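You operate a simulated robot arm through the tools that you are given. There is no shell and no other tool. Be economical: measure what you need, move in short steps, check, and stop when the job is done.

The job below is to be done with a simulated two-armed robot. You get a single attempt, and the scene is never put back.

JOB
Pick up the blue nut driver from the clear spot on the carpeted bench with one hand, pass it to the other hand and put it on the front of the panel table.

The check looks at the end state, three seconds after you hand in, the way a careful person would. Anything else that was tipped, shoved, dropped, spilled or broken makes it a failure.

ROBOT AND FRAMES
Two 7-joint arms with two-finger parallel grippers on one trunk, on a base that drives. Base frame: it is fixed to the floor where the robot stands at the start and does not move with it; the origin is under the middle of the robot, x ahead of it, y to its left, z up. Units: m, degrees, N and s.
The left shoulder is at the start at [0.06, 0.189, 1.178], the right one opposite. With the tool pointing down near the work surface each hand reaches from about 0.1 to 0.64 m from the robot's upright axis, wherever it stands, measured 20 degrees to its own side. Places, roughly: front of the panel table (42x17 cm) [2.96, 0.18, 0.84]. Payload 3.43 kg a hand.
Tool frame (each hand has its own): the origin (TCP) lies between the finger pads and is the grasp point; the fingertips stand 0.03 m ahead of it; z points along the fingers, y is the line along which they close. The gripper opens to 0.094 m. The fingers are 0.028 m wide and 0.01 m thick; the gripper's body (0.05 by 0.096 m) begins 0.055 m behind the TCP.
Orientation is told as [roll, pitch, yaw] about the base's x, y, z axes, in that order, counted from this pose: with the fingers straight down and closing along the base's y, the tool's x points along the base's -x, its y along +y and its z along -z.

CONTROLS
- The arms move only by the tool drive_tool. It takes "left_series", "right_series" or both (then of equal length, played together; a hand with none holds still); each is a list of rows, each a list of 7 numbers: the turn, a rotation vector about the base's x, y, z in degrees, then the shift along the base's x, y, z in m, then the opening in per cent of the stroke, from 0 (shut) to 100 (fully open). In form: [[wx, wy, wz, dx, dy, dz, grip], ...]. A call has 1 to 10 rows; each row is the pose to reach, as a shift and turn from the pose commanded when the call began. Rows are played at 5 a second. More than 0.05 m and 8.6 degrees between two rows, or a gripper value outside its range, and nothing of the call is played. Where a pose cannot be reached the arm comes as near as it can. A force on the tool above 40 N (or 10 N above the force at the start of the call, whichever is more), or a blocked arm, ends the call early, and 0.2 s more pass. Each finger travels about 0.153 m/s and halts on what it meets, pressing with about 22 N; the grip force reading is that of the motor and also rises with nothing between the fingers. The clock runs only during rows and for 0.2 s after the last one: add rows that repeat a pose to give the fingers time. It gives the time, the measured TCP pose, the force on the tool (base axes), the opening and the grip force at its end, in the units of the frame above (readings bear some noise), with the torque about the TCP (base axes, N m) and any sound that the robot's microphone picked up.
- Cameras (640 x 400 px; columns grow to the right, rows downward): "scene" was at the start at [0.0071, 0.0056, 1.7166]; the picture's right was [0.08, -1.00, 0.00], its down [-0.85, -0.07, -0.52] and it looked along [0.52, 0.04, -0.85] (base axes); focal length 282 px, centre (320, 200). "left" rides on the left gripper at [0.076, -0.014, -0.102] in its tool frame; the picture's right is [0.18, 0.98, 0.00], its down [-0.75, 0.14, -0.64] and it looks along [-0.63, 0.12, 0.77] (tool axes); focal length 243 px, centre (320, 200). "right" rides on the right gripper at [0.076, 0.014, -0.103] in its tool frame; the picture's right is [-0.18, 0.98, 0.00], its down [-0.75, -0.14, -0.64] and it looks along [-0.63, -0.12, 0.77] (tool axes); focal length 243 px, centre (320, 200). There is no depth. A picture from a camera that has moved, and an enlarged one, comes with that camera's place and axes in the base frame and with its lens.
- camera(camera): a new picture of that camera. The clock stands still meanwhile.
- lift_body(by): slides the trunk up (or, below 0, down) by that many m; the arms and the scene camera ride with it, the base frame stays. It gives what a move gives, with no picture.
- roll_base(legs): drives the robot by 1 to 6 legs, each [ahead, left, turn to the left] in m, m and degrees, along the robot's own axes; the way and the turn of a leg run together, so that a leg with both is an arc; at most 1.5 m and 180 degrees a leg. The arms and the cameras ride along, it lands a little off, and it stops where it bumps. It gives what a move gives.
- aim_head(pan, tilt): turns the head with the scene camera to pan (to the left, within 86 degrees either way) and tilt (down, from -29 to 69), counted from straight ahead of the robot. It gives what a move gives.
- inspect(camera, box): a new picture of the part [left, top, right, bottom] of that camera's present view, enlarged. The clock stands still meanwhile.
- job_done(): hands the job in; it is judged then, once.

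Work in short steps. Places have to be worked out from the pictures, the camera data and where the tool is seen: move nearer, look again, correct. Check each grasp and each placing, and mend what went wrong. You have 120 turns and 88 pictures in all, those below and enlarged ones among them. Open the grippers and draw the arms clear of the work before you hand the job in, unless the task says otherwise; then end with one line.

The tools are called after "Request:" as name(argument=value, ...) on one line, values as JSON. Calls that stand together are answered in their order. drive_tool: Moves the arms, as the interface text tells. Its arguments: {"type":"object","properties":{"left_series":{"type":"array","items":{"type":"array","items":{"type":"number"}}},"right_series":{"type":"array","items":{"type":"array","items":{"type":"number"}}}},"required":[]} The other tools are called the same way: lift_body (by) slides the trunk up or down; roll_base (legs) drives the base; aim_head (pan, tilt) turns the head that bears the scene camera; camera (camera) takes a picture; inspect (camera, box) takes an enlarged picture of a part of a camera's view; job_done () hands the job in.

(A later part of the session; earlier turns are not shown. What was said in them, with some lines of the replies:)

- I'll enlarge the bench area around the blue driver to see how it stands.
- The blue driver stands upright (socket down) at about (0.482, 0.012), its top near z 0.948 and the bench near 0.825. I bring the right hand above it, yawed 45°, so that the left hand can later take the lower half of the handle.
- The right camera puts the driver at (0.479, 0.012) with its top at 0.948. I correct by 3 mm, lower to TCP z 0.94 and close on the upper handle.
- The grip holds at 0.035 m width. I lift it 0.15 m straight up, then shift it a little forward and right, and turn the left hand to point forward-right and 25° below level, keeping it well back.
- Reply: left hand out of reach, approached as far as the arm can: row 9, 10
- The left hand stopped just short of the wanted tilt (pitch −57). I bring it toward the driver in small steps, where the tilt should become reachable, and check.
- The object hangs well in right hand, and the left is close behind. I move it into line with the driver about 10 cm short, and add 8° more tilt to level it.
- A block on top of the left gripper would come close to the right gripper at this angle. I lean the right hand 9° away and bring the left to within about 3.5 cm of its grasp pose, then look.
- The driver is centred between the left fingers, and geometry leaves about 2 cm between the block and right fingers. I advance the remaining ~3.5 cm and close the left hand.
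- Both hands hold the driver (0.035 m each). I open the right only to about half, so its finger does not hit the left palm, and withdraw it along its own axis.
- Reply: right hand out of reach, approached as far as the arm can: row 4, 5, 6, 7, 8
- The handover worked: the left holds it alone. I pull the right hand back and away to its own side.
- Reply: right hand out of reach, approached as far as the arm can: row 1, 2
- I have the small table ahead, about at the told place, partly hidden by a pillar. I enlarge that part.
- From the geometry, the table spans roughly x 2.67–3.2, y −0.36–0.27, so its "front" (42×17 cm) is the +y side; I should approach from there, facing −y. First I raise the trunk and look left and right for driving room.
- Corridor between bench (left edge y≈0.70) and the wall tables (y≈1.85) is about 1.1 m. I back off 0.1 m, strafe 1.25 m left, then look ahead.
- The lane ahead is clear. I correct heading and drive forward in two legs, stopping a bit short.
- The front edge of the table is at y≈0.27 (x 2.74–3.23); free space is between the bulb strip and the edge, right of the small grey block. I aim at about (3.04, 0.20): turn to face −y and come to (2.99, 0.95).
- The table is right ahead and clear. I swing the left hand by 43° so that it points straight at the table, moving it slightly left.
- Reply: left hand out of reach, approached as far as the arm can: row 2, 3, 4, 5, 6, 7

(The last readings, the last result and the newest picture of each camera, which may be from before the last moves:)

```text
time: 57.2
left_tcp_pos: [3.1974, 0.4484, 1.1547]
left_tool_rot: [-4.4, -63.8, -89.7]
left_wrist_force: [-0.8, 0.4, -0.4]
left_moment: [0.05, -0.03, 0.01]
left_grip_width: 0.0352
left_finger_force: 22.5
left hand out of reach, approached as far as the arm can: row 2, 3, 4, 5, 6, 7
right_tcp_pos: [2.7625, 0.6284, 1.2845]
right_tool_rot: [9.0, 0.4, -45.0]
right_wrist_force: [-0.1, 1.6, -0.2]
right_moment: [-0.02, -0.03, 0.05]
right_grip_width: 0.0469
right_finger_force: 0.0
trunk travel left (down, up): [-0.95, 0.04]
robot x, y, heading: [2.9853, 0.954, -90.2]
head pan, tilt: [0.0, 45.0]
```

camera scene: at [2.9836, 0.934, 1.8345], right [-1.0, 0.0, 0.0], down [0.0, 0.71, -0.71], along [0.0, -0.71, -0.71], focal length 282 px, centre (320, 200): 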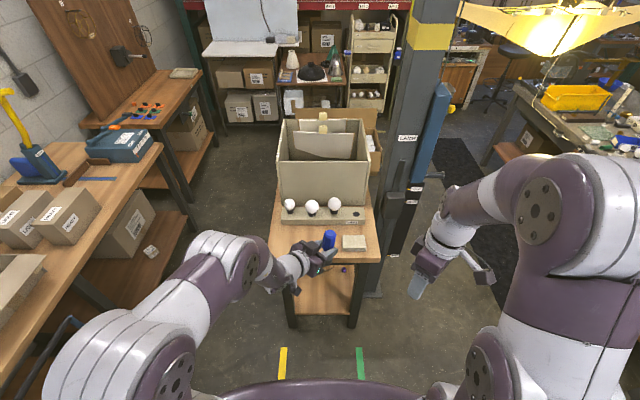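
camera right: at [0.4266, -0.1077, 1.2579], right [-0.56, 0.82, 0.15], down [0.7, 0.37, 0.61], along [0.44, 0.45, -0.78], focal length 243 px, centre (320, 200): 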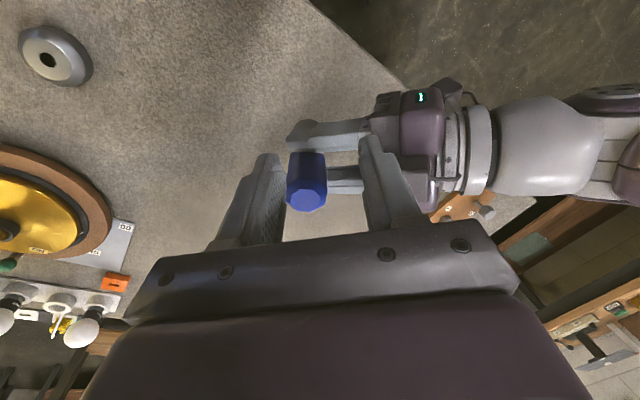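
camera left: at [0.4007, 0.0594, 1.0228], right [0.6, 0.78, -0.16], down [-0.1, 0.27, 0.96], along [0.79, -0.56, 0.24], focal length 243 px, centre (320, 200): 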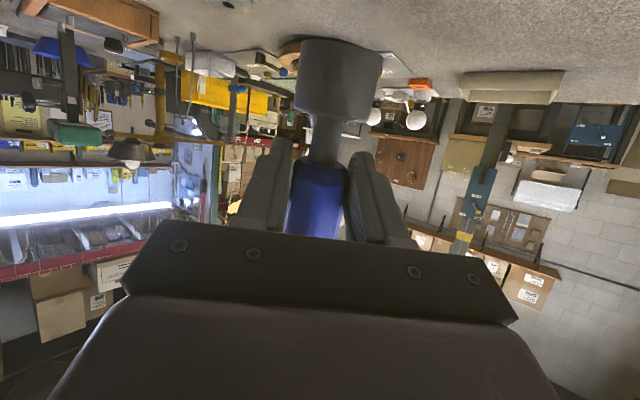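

It swings freely only further to its own side (0.21 m left), which is fine; I'll shift the base instead. Now I level the driver: pitch about −9° more and remove the small roll.

Request:
drive_tool(left_series=[[-3, -0.6, 1.3, 0, 0, 0, 0], [-6, -1.2, 2.6, 0, 0, 0, 0], [-9, -1.9, 4, 0, 0, 0, 0], [-9, -1.9, 4, 0, 0, 0, 0]])

Request:
camera(camera="scene")

Request:
camera(camera="right")

Request:
camera(camera="left")

```text
time: 58.2
left_tcp_pos: [3.2299, 0.4275, 1.1714]
left_tool_rot: [-7.4, -72.6, -83.5]
left_wrist_force: [0.6, 0.5, -2.0]
left_moment: [-0.04, 0.0, 0.01]
left_grip_width: 0.0351
left_finger_force: 21.8
left hand out of reach, approached as far as the arm can: row 1, 2, 3, 4
right_tcp_pos: [2.764, 0.6283, 1.2852]
right_tool_rot: [9.0, 0.4, -45.0]
right_wrist_force: [-0.2, -0.9, 0.4]
right_moment: [0.02, -0.02, 0.01]
right_grip_width: 0.0469
right_finger_force: 0.0
trunk travel left (down, up): [-0.95, 0.04]
robot x, y, heading: [2.9846, 0.9567, -90.0]
head pan, tilt: [0.0, 45.0]
```

```text
52 pictures are left
camera scene: at [2.9844, 0.9339, 1.8345], right [-1.0, 0.0, 0.0], down [0.0, 0.71, -0.71], along [0.0, -0.71, -0.71], focal length 282 px, centre (320, 200)
```

scene: 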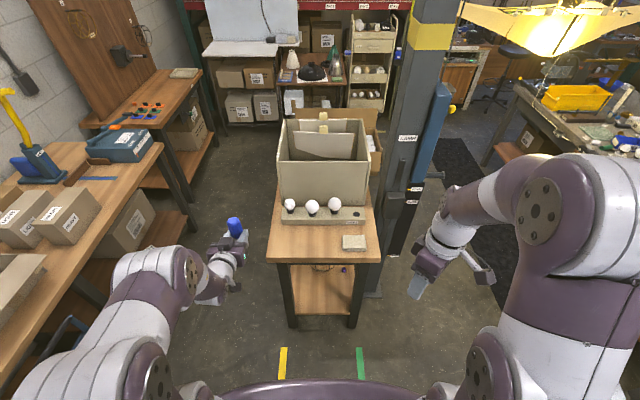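

```text
51 pictures are left
camera right: at [2.709, 0.6802, 1.3889], right [0.82, 0.56, 0.15], down [0.37, -0.7, 0.61], along [0.44, -0.44, -0.78], focal length 243 px, centre (320, 200)
```

right: 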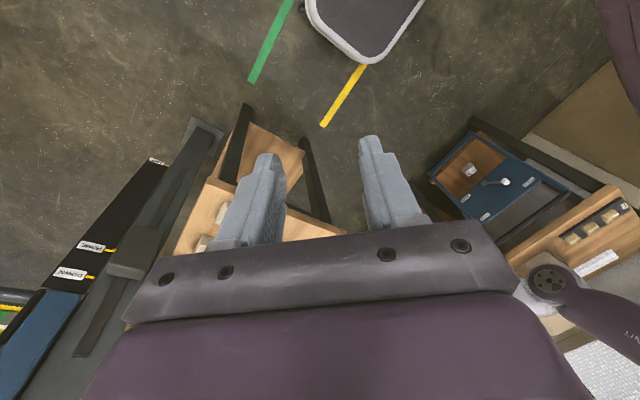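

```text
50 pictures are left
camera left: at [3.2152, 0.5481, 1.1305], right [0.98, 0.04, -0.21], down [0.18, 0.39, 0.9], along [0.12, -0.92, 0.37], focal length 243 px, centre (320, 200)
```

left: 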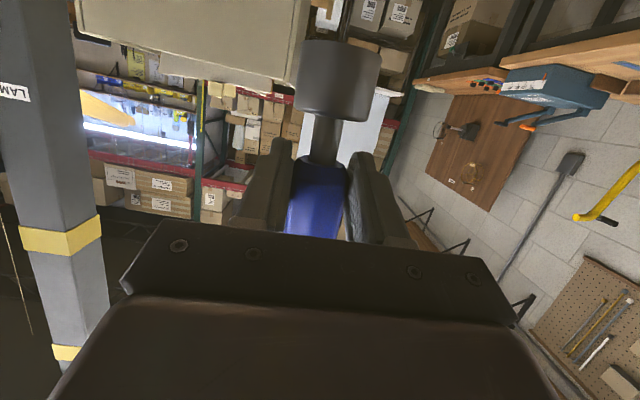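

The wrist runs into its limit at this low height relative to the shoulder. I raise the left hand (I can lower the trunk later) and correct the roll there.

Request:
drive_tool(left_series=[[0, 0, 0, 0, 0, 0.04, 0], [0, 0, 0, 0, 0, 0.08, 0], [0, 0, 0, 0, 0, 0.12, 0], [0.1, -0.7, 2.3, -0.01, 0, 0.14, 0], [0.2, -1.5, 4.6, -0.02, 0, 0.14, 0], [0.25, -2.2, 7, -0.03, 0, 0.14, 0], [0.25, -2.2, 7, -0.03, 0, 0.14, 0]])

Request:
camera(camera="scene")

```text
time: 59.8
left_tcp_pos: [3.2731, 0.4322, 1.3164]
left_tool_rot: [5.1, -72.4, -89.6]
left_wrist_force: [0.7, -1.2, -1.6]
left_moment: [0.03, 0.01, -0.03]
left_grip_width: 0.0349
left_finger_force: 22.3
left hand out of reach, approached as far as the arm can: row 1, 4, 5, 6, 7
right_tcp_pos: [2.7631, 0.6292, 1.285]
right_tool_rot: [9.0, 0.4, -45.0]
right_wrist_force: [0.0, -0.3, -0.9]
right_moment: [-0.01, -0.02, 0.02]
right_grip_width: 0.0471
right_finger_force: 0.1
trunk travel left (down, up): [-0.95, 0.04]
robot x, y, heading: [2.9841, 0.956, -90.0]
head pan, tilt: [0.0, 45.0]
```

```text
49 pictures are left
camera scene: at [2.9841, 0.9343, 1.8345], right [-1.0, 0.0, 0.0], down [0.0, 0.71, -0.71], along [0.0, -0.71, -0.71], focal length 282 px, centre (320, 200)
```

scene: 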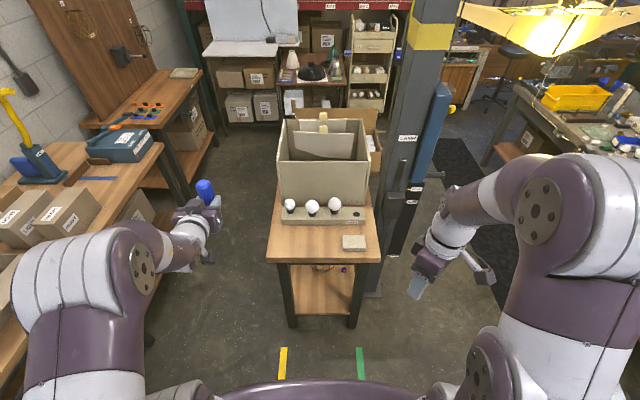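

Pointing straight ahead is awkward for this arm, while pointing 43° inward was fine. I return to that pose with the −73° pitch, and will turn the base instead so the hand faces the table.

Request:
drive_tool(left_series=[[0.1, 0.2, -6.9, -0.043, 0.003, -0.015, 0], [0.2, 0.4, -13.7, -0.086, 0.006, -0.03, 0], [0.2, 0.6, -20.6, -0.129, 0.009, -0.045, 0], [0.3, 0.8, -27.4, -0.172, 0.012, -0.06, 0], [0.4, 1, -34.3, -0.215, 0.015, -0.075, 0], [0.5, 1.2, -41, -0.258, 0.018, -0.09, 0], [0.5, 1.4, -48, -0.3, 0.02, -0.1, 0], [0.5, 1.4, -48, -0.3, 0.02, -0.1, 0]])

Request:
camera(camera="scene")

```text
time: 61.6
left_tcp_pos: [2.972, 0.4525, 1.2185]
left_tool_rot: [3.3, -72.7, -134.0]
left_wrist_force: [0.4, 0.0, -1.5]
left_moment: [0.02, 0.04, 0.0]
left_grip_width: 0.0352
left_finger_force: 21.8
left hand out of reach, approached as far as the arm can: row 1
right_tcp_pos: [2.7638, 0.6283, 1.2837]
right_tool_rot: [9.0, 0.4, -45.1]
right_wrist_force: [0.0, -0.2, -1.1]
right_moment: [-0.01, -0.01, 0.0]
right_grip_width: 0.0469
right_finger_force: 0.1
trunk travel left (down, up): [-0.95, 0.04]
robot x, y, heading: [2.9873, 0.9543, -90.2]
head pan, tilt: [0.0, 45.0]
```

```text
48 pictures are left
camera scene: at [2.9841, 0.9345, 1.8345], right [-1.0, 0.0, 0.0], down [0.0, 0.71, -0.71], along [0.0, -0.71, -0.71], focal length 282 px, centre (320, 200)
```

scene: 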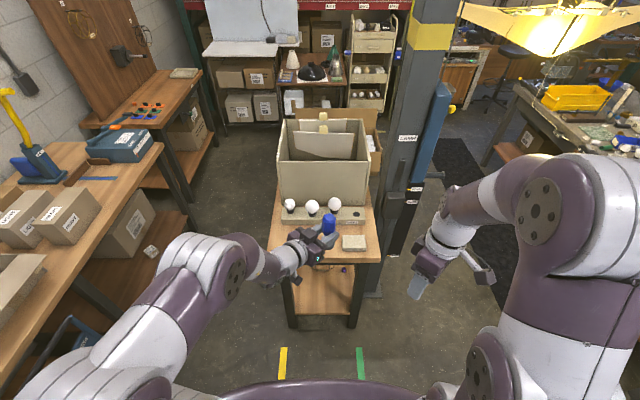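

The pose is reached. I trim the residual tilt of the left hand and pull the right hand further back and up so it stays clear when the trunk lowers.

Request:
drive_tool(left_series=[[0, 0.5, -1.2, 0, 0, 0, 0], [0, 1.1, -2.4, 0, 0, 0, 0], [0, 1.1, -2.4, 0, 0, 0, 0], [0, 1.1, -2.4, 0, 0, 0, 0]], right_series=[[0, 0, 0, -0.02, 0.03, 0.025, 50], [0, 0, 0, -0.04, 0.06, 0.05, 50], [0, 0, 0, -0.06, 0.09, 0.075, 50], [0, 0, 0, -0.08, 0.12, 0.1, 50]])

Request:
camera(camera="right")

Request:
inspect(camera="scene", box=[240, 190, 400, 290])

Request:
camera(camera="left")

```text
time: 62.6
left_tcp_pos: [2.9716, 0.4523, 1.2191]
left_tool_rot: [0.6, -73.3, -133.9]
left_wrist_force: [-0.7, -0.1, -0.9]
left_moment: [0.0, -0.03, 0.02]
left_grip_width: 0.0351
left_finger_force: 21.6
right_tcp_pos: [2.7112, 0.7273, 1.3343]
right_tool_rot: [9.0, 0.3, -45.0]
right_wrist_force: [-0.3, 0.2, -0.5]
right_moment: [-0.02, -0.03, 0.0]
right_grip_width: 0.0471
right_finger_force: 0.0
right hand out of reach, approached as far as the arm can: row 2, 3, 4
trunk travel left (down, up): [-0.95, 0.04]
robot x, y, heading: [2.9865, 0.9555, -89.9]
head pan, tilt: [0.0, 45.0]
```

```text
47 pictures are left
camera right: at [2.6563, 0.7801, 1.4375], right [0.82, 0.56, 0.15], down [0.37, -0.7, 0.61], along [0.45, -0.44, -0.78], focal length 243 px, centre (320, 200)
```

right: 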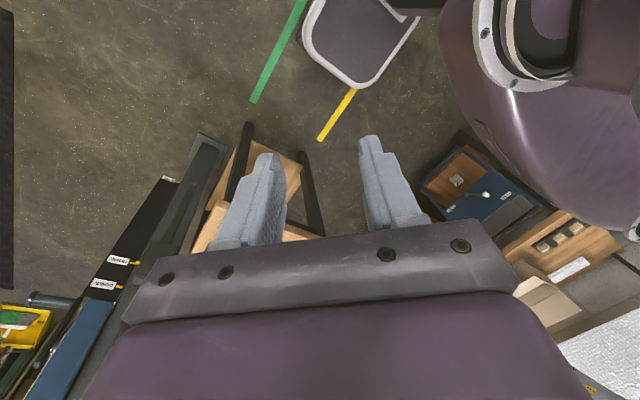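

```text
4.00 times, centred on (320, 240) of scene
camera zoom: at [2.984, 0.9353, 1.8345], right [-1.0, 0.0, 0.0], down [0.0, 0.71, -0.71], along [0.0, -0.71, -0.71], focal length 1129 px, centre (320, 40)
```

zoom: 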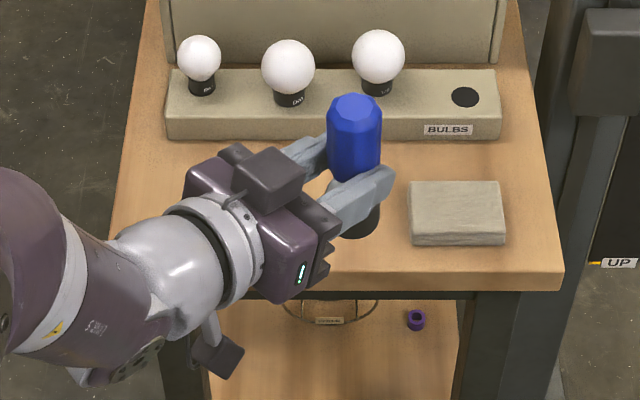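

```text
45 pictures are left
camera left: at [3.0446, 0.5491, 1.1757], right [0.75, -0.64, -0.17], down [0.38, 0.2, 0.91], along [-0.54, -0.75, 0.39], focal length 243 px, centre (320, 200)
```

left: 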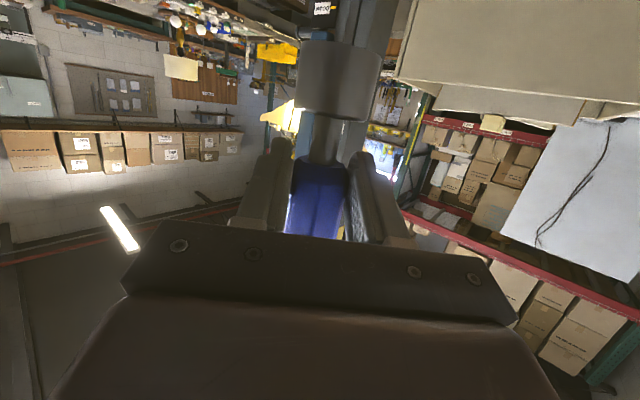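

The driver looks upright. Table edge measures y≈0.285, bulb strip face y≈0.10, grey block x 2.80–2.89; so free spot (3.05, 0.21). Turning the base would bring the right elbow near the pillar, so I try yawing the hand 15° toward the table instead.

Request:
drive_tool(left_series=[[0, 0, 5, 0.01, 0, 0, 0], [0, 0, 10, 0.02, 0, 0, 0], [0, 0, 15, 0.03, 0, 0, 0], [0, 0, 15, 0.03, 0, 0, 0]])

```text
time: 63.6
left_tcp_pos: [3.0032, 0.45, 1.219]
left_tool_rot: [-1.7, -73.3, -116.5]
left_wrist_force: [-0.4, -0.8, -1.2]
left_moment: [0.03, -0.01, -0.01]
left_grip_width: 0.035
left_finger_force: 21.9
right_tcp_pos: [2.7107, 0.727, 1.3331]
right_tool_rot: [9.0, 0.5, -45.1]
right_wrist_force: [0.0, -0.5, 0.1]
right_moment: [-0.03, 0.04, -0.01]
right_grip_width: 0.047
right_finger_force: 0.0
trunk travel left (down, up): [-0.95, 0.04]
robot x, y, heading: [2.9821, 0.9567, -90.1]
head pan, tilt: [0.0, 45.0]
```

Reached without limits. I drive the base 0.053 m left and 0.222 m ahead so the driver hangs above (3.05, 0.215), and look.

Request:
roll_base(legs=[[0, 0.053, 0], [0.222, 0, 0]])

Request:
camera(camera="scene")

Request:
camera(camera="right")

```text
time: 65.8
left_tcp_pos: [3.0521, 0.2334, 1.2188]
left_tool_rot: [-1.2, -73.3, -117.3]
left_wrist_force: [0.6, 0.0, -0.6]
left_moment: [0.06, 0.0, 0.02]
left_grip_width: 0.035
left_finger_force: 21.4
right_tcp_pos: [2.7607, 0.5121, 1.3327]
right_tool_rot: [9.0, 0.2, -45.3]
right_wrist_force: [-0.5, 0.0, -0.2]
right_moment: [-0.02, 0.01, 0.01]
right_grip_width: 0.0468
right_finger_force: 0.0
trunk travel left (down, up): [-0.95, 0.04]
robot x, y, heading: [3.0372, 0.7358, -89.9]
head pan, tilt: [0.0, 45.0]
```

```text
44 pictures are left
camera scene: at [3.0342, 0.7194, 1.8346], right [-1.0, 0.01, 0.0], down [0.0, 0.71, -0.71], along [0.0, -0.71, -0.71], focal length 282 px, centre (320, 200)
```

scene: 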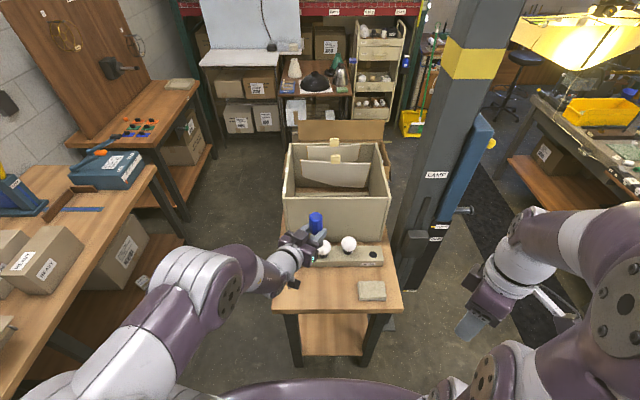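

```text
43 pictures are left
camera right: at [2.7061, 0.565, 1.4376], right [0.82, 0.55, 0.15], down [0.36, -0.71, 0.61], along [0.44, -0.45, -0.78], focal length 243 px, centre (320, 200)
```

right: 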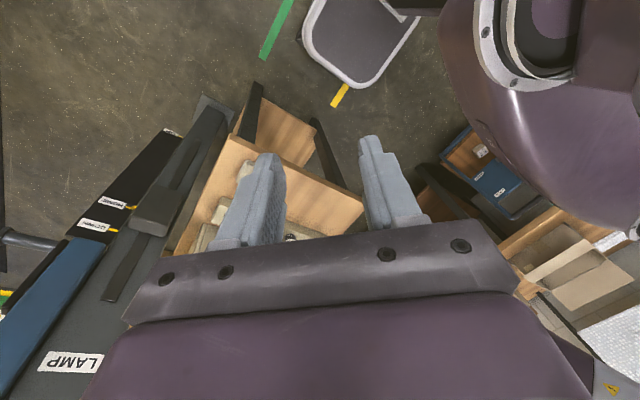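

The driver is above about (3.045, 0.22), with the hand's camera beyond the table edge. I lower the trunk 0.25 m, which should leave it about 6 cm above the top.

Request:
lift_body(by=-0.25)

Request:
camera(camera="scene")

Request:
camera(camera="left")

Request:
camera(camera="right")

```text
time: 68.4
left_tcp_pos: [3.0515, 0.2311, 0.9678]
left_tool_rot: [-1.8, -73.3, -116.9]
left_wrist_force: [0.4, 0.2, -2.1]
left_moment: [0.02, 0.0, -0.01]
left_grip_width: 0.035
left_finger_force: 21.6
right_tcp_pos: [2.7611, 0.5095, 1.0827]
right_tool_rot: [9.1, 0.2, -45.4]
right_wrist_force: [-0.1, -0.5, -0.4]
right_moment: [-0.01, 0.02, -0.02]
right_grip_width: 0.0469
right_finger_force: 0.0
trunk travel left (down, up): [-0.7, 0.29]
robot x, y, heading: [3.0324, 0.7398, -90.2]
head pan, tilt: [0.0, 45.0]
```

```text
42 pictures are left
camera scene: at [3.0358, 0.7155, 1.5846], right [-1.0, 0.01, 0.0], down [0.0, 0.71, -0.71], along [0.0, -0.71, -0.71], focal length 282 px, centre (320, 200)
```

scene: 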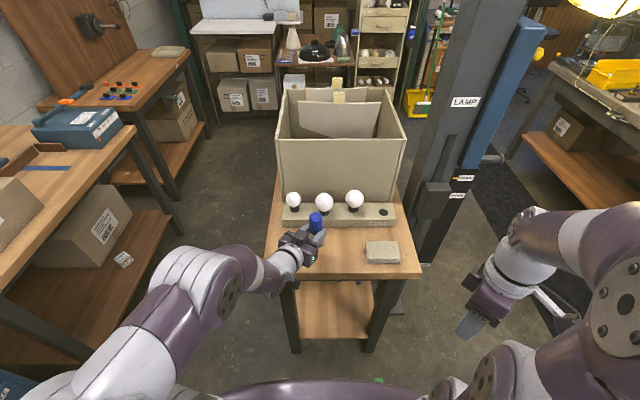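

```text
41 pictures are left
camera left: at [3.0968, 0.3435, 0.926], right [0.89, -0.42, -0.18], down [0.32, 0.28, 0.91], along [-0.33, -0.86, 0.38], focal length 243 px, centre (320, 200)
```

left: 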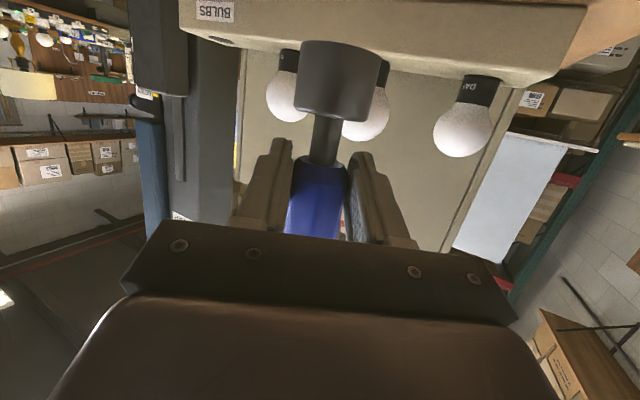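

```text
40 pictures are left
camera right: at [2.7074, 0.562, 1.1875], right [0.82, 0.55, 0.15], down [0.36, -0.71, 0.61], along [0.44, -0.44, -0.78], focal length 243 px, centre (320, 200)
```

right: 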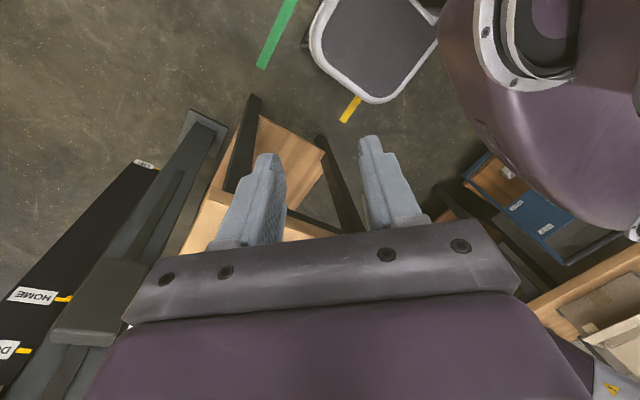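

The driver hangs upright just in front of the bulb strip, clear of it. I lower 4 cm with the arm and move 1 cm inward, then look closely.

Request:
drive_tool(left_series=[[0, 0, 0, 0, -0.004, -0.013, 0], [0, 0, 0, 0, -0.008, -0.026, 0], [0, 0, 0, 0, -0.01, -0.04, 0], [0, 0, 0, 0, -0.01, -0.04, 0]])

Request:
inspect(camera="scene", box=[240, 190, 400, 290])

Request:
camera(camera="left")

```text
time: 69.4
left_tcp_pos: [3.0492, 0.2185, 0.93]
left_tool_rot: [-4.0, -73.0, -114.7]
left_wrist_force: [-0.3, 0.6, -2.2]
left_moment: [0.0, 0.0, -0.01]
left_grip_width: 0.0352
left_finger_force: 21.9
left hand out of reach, approached as far as the arm can: row 3, 4
right_tcp_pos: [2.7621, 0.5091, 1.0823]
right_tool_rot: [9.0, 0.4, -45.3]
right_wrist_force: [0.4, -0.1, 0.3]
right_moment: [0.01, 0.04, 0.05]
right_grip_width: 0.047
right_finger_force: 0.1
trunk travel left (down, up): [-0.7, 0.29]
robot x, y, heading: [3.0359, 0.7339, -90.4]
head pan, tilt: [0.0, 45.0]
```

```text
4.00 times, centred on (320, 240) of scene
camera zoom: at [3.0356, 0.715, 1.5845], right [-1.0, 0.01, 0.0], down [0.0, 0.71, -0.71], along [0.0, -0.71, -0.71], focal length 1129 px, centre (320, 40)
```

zoom: 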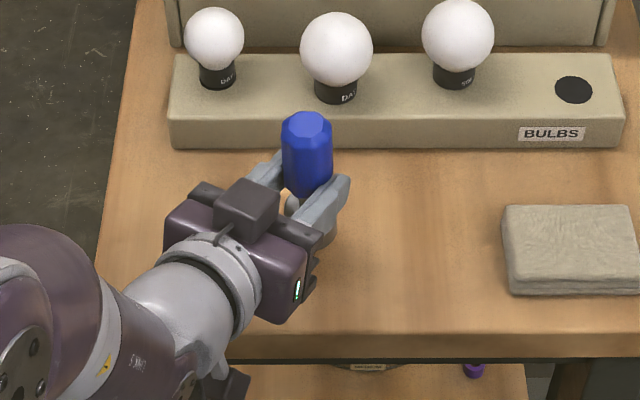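

```text
38 pictures are left
camera left: at [3.0939, 0.3312, 0.8884], right [0.89, -0.42, -0.2], down [0.33, 0.27, 0.9], along [-0.33, -0.87, 0.38], focal length 243 px, centre (320, 200)
```

left: 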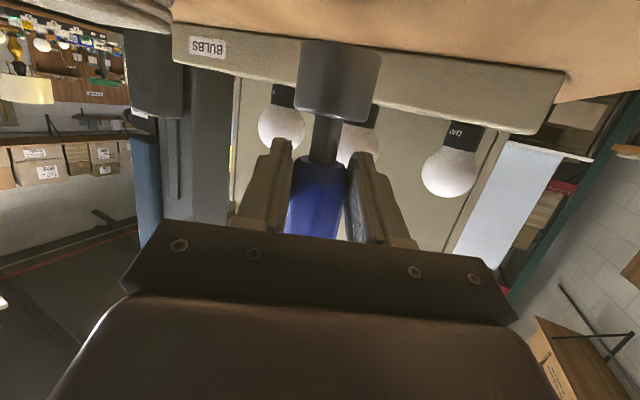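

The arm nears its limit, so I use the trunk for the final descent, in small steps watching the force.

Request:
lift_body(by=-0.01)

Request:
lift_body(by=-0.005)

Request:
inspect(camera="left", box=[220, 0, 460, 150])

```text
time: 70.0
left_tcp_pos: [3.0496, 0.2192, 0.9206]
left_tool_rot: [-4.0, -73.1, -114.7]
left_wrist_force: [0.4, 0.2, -1.7]
left_moment: [0.04, 0.01, 0.03]
left_grip_width: 0.0352
left_finger_force: 21.7
right_tcp_pos: [2.7617, 0.5091, 1.0729]
right_tool_rot: [9.0, 0.4, -45.2]
right_wrist_force: [0.4, -0.3, 0.0]
right_moment: [-0.02, -0.03, 0.0]
right_grip_width: 0.0467
right_finger_force: 0.1
trunk travel left (down, up): [-0.69, 0.3]
robot x, y, heading: [3.0353, 0.7376, -90.4]
head pan, tilt: [0.0, 45.0]
```

```text
time: 70.5
left_tcp_pos: [3.0496, 0.2189, 0.9165]
left_tool_rot: [-4.0, -73.1, -114.7]
left_wrist_force: [0.1, 0.4, -1.0]
left_moment: [0.01, 0.01, 0.01]
left_grip_width: 0.0351
left_finger_force: 21.8
right_tcp_pos: [2.7611, 0.51, 1.0681]
right_tool_rot: [9.1, 0.3, -45.3]
right_wrist_force: [0.0, -0.5, 0.4]
right_moment: [0.01, -0.03, -0.01]
right_grip_width: 0.0469
right_finger_force: 0.1
trunk travel left (down, up): [-0.685, 0.305]
robot x, y, heading: [3.0371, 0.7396, -90.1]
head pan, tilt: [0.0, 45.0]
```

```text
2.67 times, centred on (340, 75) of left
camera zoom: at [3.094, 0.3313, 0.8737], right [0.89, -0.42, -0.2], down [0.33, 0.27, 0.9], along [-0.33, -0.87, 0.38], focal length 647 px, centre (267, 533)
```

zoom: 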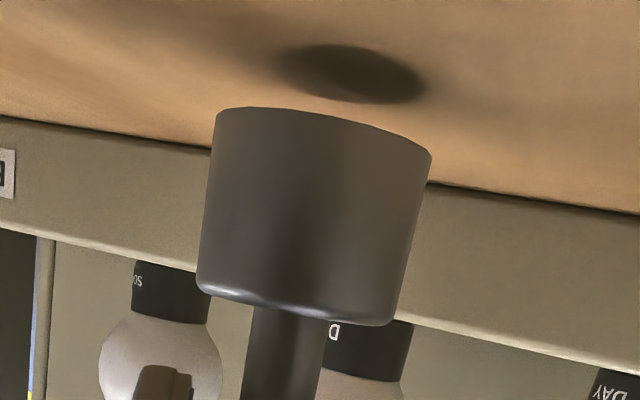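

A shadow under the socket shows a gap of roughly 1 cm. I continue in 4 mm steps.

Request:
lift_body(by=-0.004)

Request:
lift_body(by=-0.003)

Request:
inspect(camera="left", box=[220, 0, 460, 150])

```text
time: 71.0
left_tcp_pos: [3.0501, 0.219, 0.9109]
left_tool_rot: [-3.9, -73.1, -114.7]
left_wrist_force: [0.1, -0.5, -0.7]
left_moment: [0.03, 0.02, -0.04]
left_grip_width: 0.0348
left_finger_force: 21.9
right_tcp_pos: [2.7614, 0.5099, 1.064]
right_tool_rot: [8.9, 0.4, -45.3]
right_wrist_force: [-0.2, -0.3, 0.3]
right_moment: [-0.01, -0.01, -0.02]
right_grip_width: 0.047
right_finger_force: 0.1
trunk travel left (down, up): [-0.681, 0.309]
robot x, y, heading: [3.0366, 0.7354, -90.2]
head pan, tilt: [0.0, 45.0]
```

```text
time: 71.6
left_tcp_pos: [3.0506, 0.2178, 0.9098]
left_tool_rot: [-4.0, -73.1, -114.6]
left_wrist_force: [0.0, -0.7, -1.7]
left_moment: [0.02, -0.03, 0.01]
left_grip_width: 0.0353
left_finger_force: 21.7
right_tcp_pos: [2.7607, 0.5098, 1.0609]
right_tool_rot: [9.0, 0.3, -45.3]
right_wrist_force: [-0.3, 0.0, 0.0]
right_moment: [0.04, 0.0, 0.0]
right_grip_width: 0.0467
right_finger_force: 0.1
trunk travel left (down, up): [-0.678, 0.312]
robot x, y, heading: [3.0367, 0.7344, -90.4]
head pan, tilt: [0.0, 45.0]
```

```text
2.67 times, centred on (340, 75) of left
camera zoom: at [3.094, 0.3313, 0.8667], right [0.89, -0.42, -0.2], down [0.33, 0.27, 0.9], along [-0.33, -0.87, 0.38], focal length 647 px, centre (267, 533)
```

zoom: 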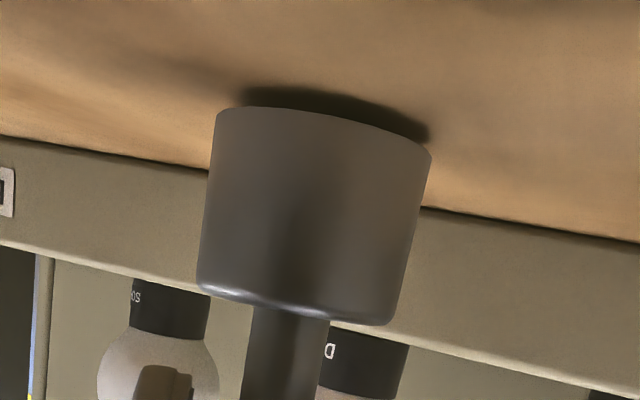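

The gap is nearly closed, about 3 mm. I go on in 2 mm steps.

Request:
lift_body(by=-0.002)

Request:
lift_body(by=-0.002)

Request:
inspect(camera="left", box=[220, 0, 460, 150])

```text
time: 72.1
left_tcp_pos: [3.0512, 0.2182, 0.9075]
left_tool_rot: [-4.0, -73.2, -114.7]
left_wrist_force: [0.5, -0.5, -1.5]
left_moment: [0.01, 0.04, -0.03]
left_grip_width: 0.0348
left_finger_force: 22.2
right_tcp_pos: [2.7608, 0.5096, 1.0588]
right_tool_rot: [9.0, 0.5, -45.4]
right_wrist_force: [0.4, -0.2, -0.6]
right_moment: [-0.03, 0.02, 0.03]
right_grip_width: 0.0467
right_finger_force: 0.1
trunk travel left (down, up): [-0.676, 0.314]
robot x, y, heading: [3.0369, 0.7361, -90.2]
head pan, tilt: [0.0, 45.0]
```

```text
time: 72.6
left_tcp_pos: [3.0516, 0.2187, 0.9063]
left_tool_rot: [-3.9, -73.3, -114.8]
left_wrist_force: [-0.2, -0.8, 2.4]
left_moment: [-0.04, -0.03, -0.01]
left_grip_width: 0.035
left_finger_force: 21.7
right_tcp_pos: [2.7615, 0.51, 1.0575]
right_tool_rot: [9.0, 0.3, -45.2]
right_wrist_force: [-0.2, -0.3, -0.5]
right_moment: [0.01, -0.06, -0.02]
right_grip_width: 0.0471
right_finger_force: 0.0
trunk travel left (down, up): [-0.674, 0.316]
robot x, y, heading: [3.0381, 0.7372, -90.3]
head pan, tilt: [0.0, 45.0]
```

```text
2.67 times, centred on (340, 75) of left
camera zoom: at [3.0938, 0.3311, 0.8634], right [0.89, -0.42, -0.2], down [0.33, 0.27, 0.9], along [-0.33, -0.86, 0.38], focal length 647 px, centre (267, 533)
```

zoom: 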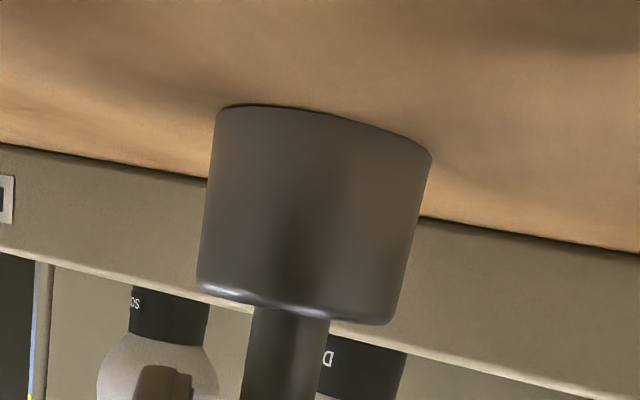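

Force rose about 4 N and the socket sits flush on the table. I open the left hand gradually.

Request:
drive_tool(left_series=[[0, 0, 0, 0, 0, 0, 36], [0, 0, 0, 0, 0, 0, 42], [0, 0, 0, 0, 0, 0, 50], [0, 0, 0, 0, 0, 0, 70], [0, 0, 0, 0, 0, 0, 95], [0, 0, 0, 0, 0, 0, 95], [0, 0, 0, 0, 0, 0, 95]])

Request:
camera(camera="left")

Request:
inspect(camera="scene", box=[240, 190, 400, 290])

```text
time: 74.2
left_tcp_pos: [3.05, 0.2173, 0.9041]
left_tool_rot: [-4.0, -73.2, -114.7]
left_wrist_force: [-0.1, 0.7, -0.1]
left_moment: [0.01, 0.0, 0.01]
left_grip_width: 0.0894
left_finger_force: 0.1
right_tcp_pos: [2.7618, 0.5098, 1.0571]
right_tool_rot: [9.0, 0.3, -45.3]
right_wrist_force: [-0.6, 0.3, 0.5]
right_moment: [0.01, 0.02, -0.01]
right_grip_width: 0.047
right_finger_force: 0.0
trunk travel left (down, up): [-0.674, 0.316]
robot x, y, heading: [3.0329, 0.7364, -90.3]
head pan, tilt: [0.0, 45.0]
```

```text
34 pictures are left
camera left: at [3.094, 0.3314, 0.8628], right [0.89, -0.42, -0.2], down [0.33, 0.27, 0.9], along [-0.33, -0.87, 0.38], focal length 243 px, centre (320, 200)
```

left: 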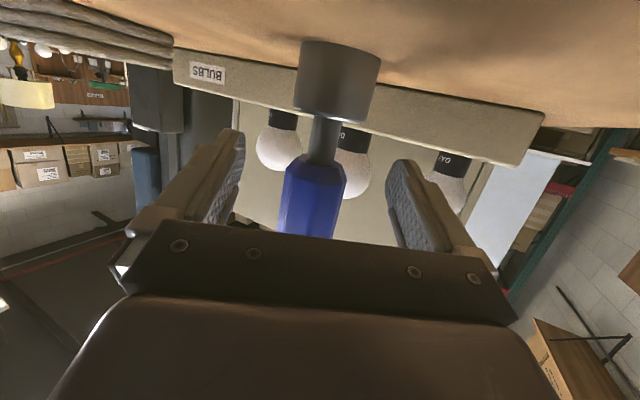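

```text
4.00 times, centred on (320, 240) of scene
camera zoom: at [3.0358, 0.7156, 1.5585], right [-1.0, 0.01, 0.0], down [0.0, 0.71, -0.71], along [0.0, -0.71, -0.71], focal length 1129 px, centre (320, 40)
```

zoom: 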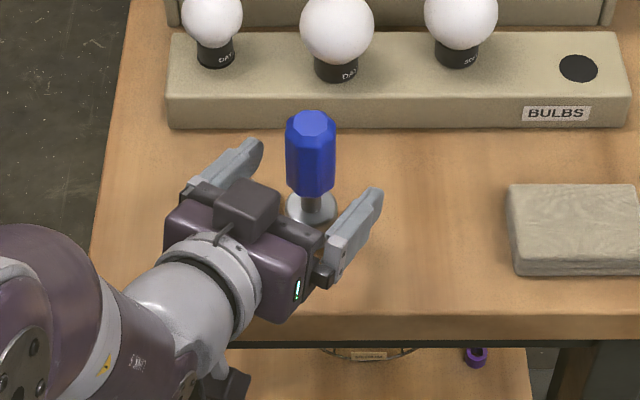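

It stands free and upright. I back the base away along the hand's own axis (back and to the left), so the fingers slide off straight.

Request:
roll_base(legs=[[-0.16, 0.074, 0]])

Request:
camera(camera="scene")

Request:
camera(camera="left")

```text
time: 75.7
left_tcp_pos: [3.1226, 0.3794, 0.9042]
left_tool_rot: [-4.0, -73.2, -114.7]
left_wrist_force: [-0.3, -0.8, 0.1]
left_moment: [-0.01, 0.0, -0.01]
left_grip_width: 0.0892
left_finger_force: 0.1
right_tcp_pos: [2.8361, 0.6699, 1.0577]
right_tool_rot: [8.9, 0.3, -45.4]
right_wrist_force: [-0.4, 0.2, 0.1]
right_moment: [-0.03, -0.01, -0.02]
right_grip_width: 0.0472
right_finger_force: 0.1
trunk travel left (down, up): [-0.674, 0.316]
robot x, y, heading: [3.1112, 0.8948, -90.1]
head pan, tilt: [0.0, 45.0]
```

```text
32 pictures are left
camera scene: at [3.1097, 0.8761, 1.5586], right [-1.0, 0.01, 0.0], down [0.0, 0.71, -0.71], along [0.0, -0.71, -0.71], focal length 282 px, centre (320, 200)
```

scene: 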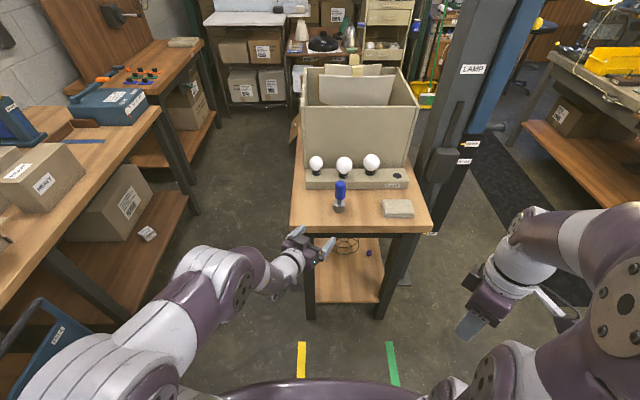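

```text
31 pictures are left
camera left: at [3.1678, 0.4915, 0.863], right [0.89, -0.42, -0.2], down [0.33, 0.27, 0.9], along [-0.33, -0.87, 0.38], focal length 243 px, centre (320, 200)
```

left: 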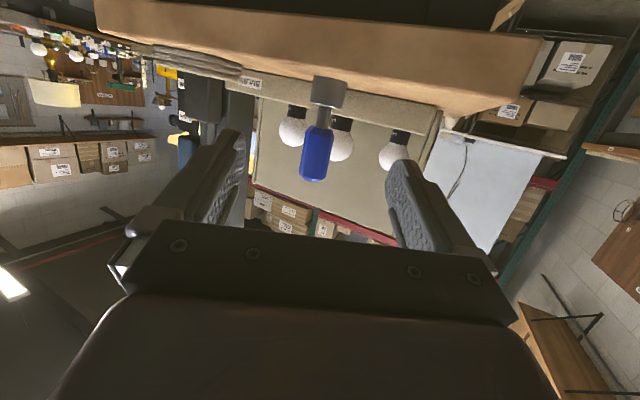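

The driver stands upright on the front of the table and nothing else has moved. I back away a bit more and open the right gripper fully, then check once more.

Request:
roll_base(legs=[[-0.2, 0, 0]])

Request:
drive_tool(right_series=[[0, 0, 0, 0, 0, 0, 100], [0, 0, 0, 0, 0, 0, 100]], left_series=[[0, 0, 0, 0, 0, 0, 100], [0, 0, 0, 0, 0, 0, 100]])

Request:
inspect(camera="scene", box=[240, 90, 440, 215])

```text
time: 77.3
left_tcp_pos: [3.1255, 0.5813, 0.9049]
left_tool_rot: [-4.0, -73.1, -114.8]
left_wrist_force: [-0.3, -0.3, 0.5]
left_moment: [0.01, 0.0, -0.02]
left_grip_width: 0.0891
left_finger_force: 0.1
right_tcp_pos: [2.8359, 0.8728, 1.0575]
right_tool_rot: [8.9, 0.4, -45.4]
right_wrist_force: [-0.4, 0.3, -1.0]
right_moment: [0.0, -0.01, -0.01]
right_grip_width: 0.0472
right_finger_force: 0.1
trunk travel left (down, up): [-0.674, 0.316]
robot x, y, heading: [3.1105, 1.0995, -90.2]
head pan, tilt: [0.0, 45.0]
```

```text
time: 77.9
left_tcp_pos: [3.1259, 0.5811, 0.9054]
left_tool_rot: [-4.0, -73.1, -114.8]
left_wrist_force: [-0.7, 0.7, 0.3]
left_moment: [0.0, 0.02, -0.01]
left_grip_width: 0.0938
left_finger_force: 0.1
right_tcp_pos: [2.8359, 0.8717, 1.0573]
right_tool_rot: [8.9, 0.3, -45.2]
right_wrist_force: [-0.3, -0.1, -0.7]
right_moment: [-0.02, -0.02, 0.03]
right_grip_width: 0.0938
right_finger_force: 0.1
trunk travel left (down, up): [-0.674, 0.316]
robot x, y, heading: [3.1125, 1.0997, -90.3]
head pan, tilt: [0.0, 45.0]
```

```text
3.20 times, centred on (340, 152) of scene
camera zoom: at [3.1105, 1.0787, 1.5586], right [-1.0, 0.01, 0.0], down [0.0, 0.71, -0.71], along [0.0, -0.71, -0.71], focal length 903 px, centre (256, 352)
```

zoom: 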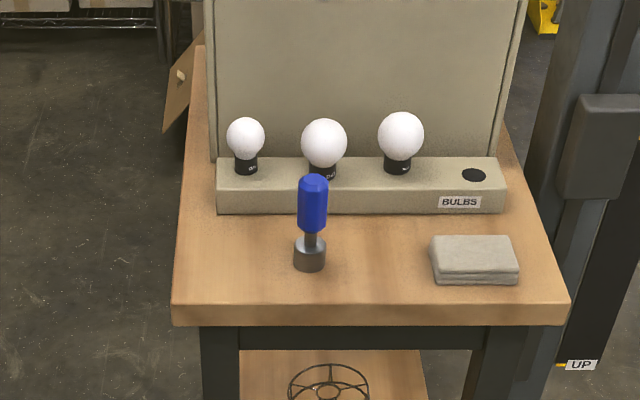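

The blue driver stands upright on the front of the panel table, both hands are open and clear, so I hand in.

Request:
job_done()

```text
The job is handed in.
```

I picked up the blue nut driver with the right hand, passed it to the left, and stood it upright on the front of the panel table. Nothing else looked disturbed, and both grippers were open and clear when I handed in.
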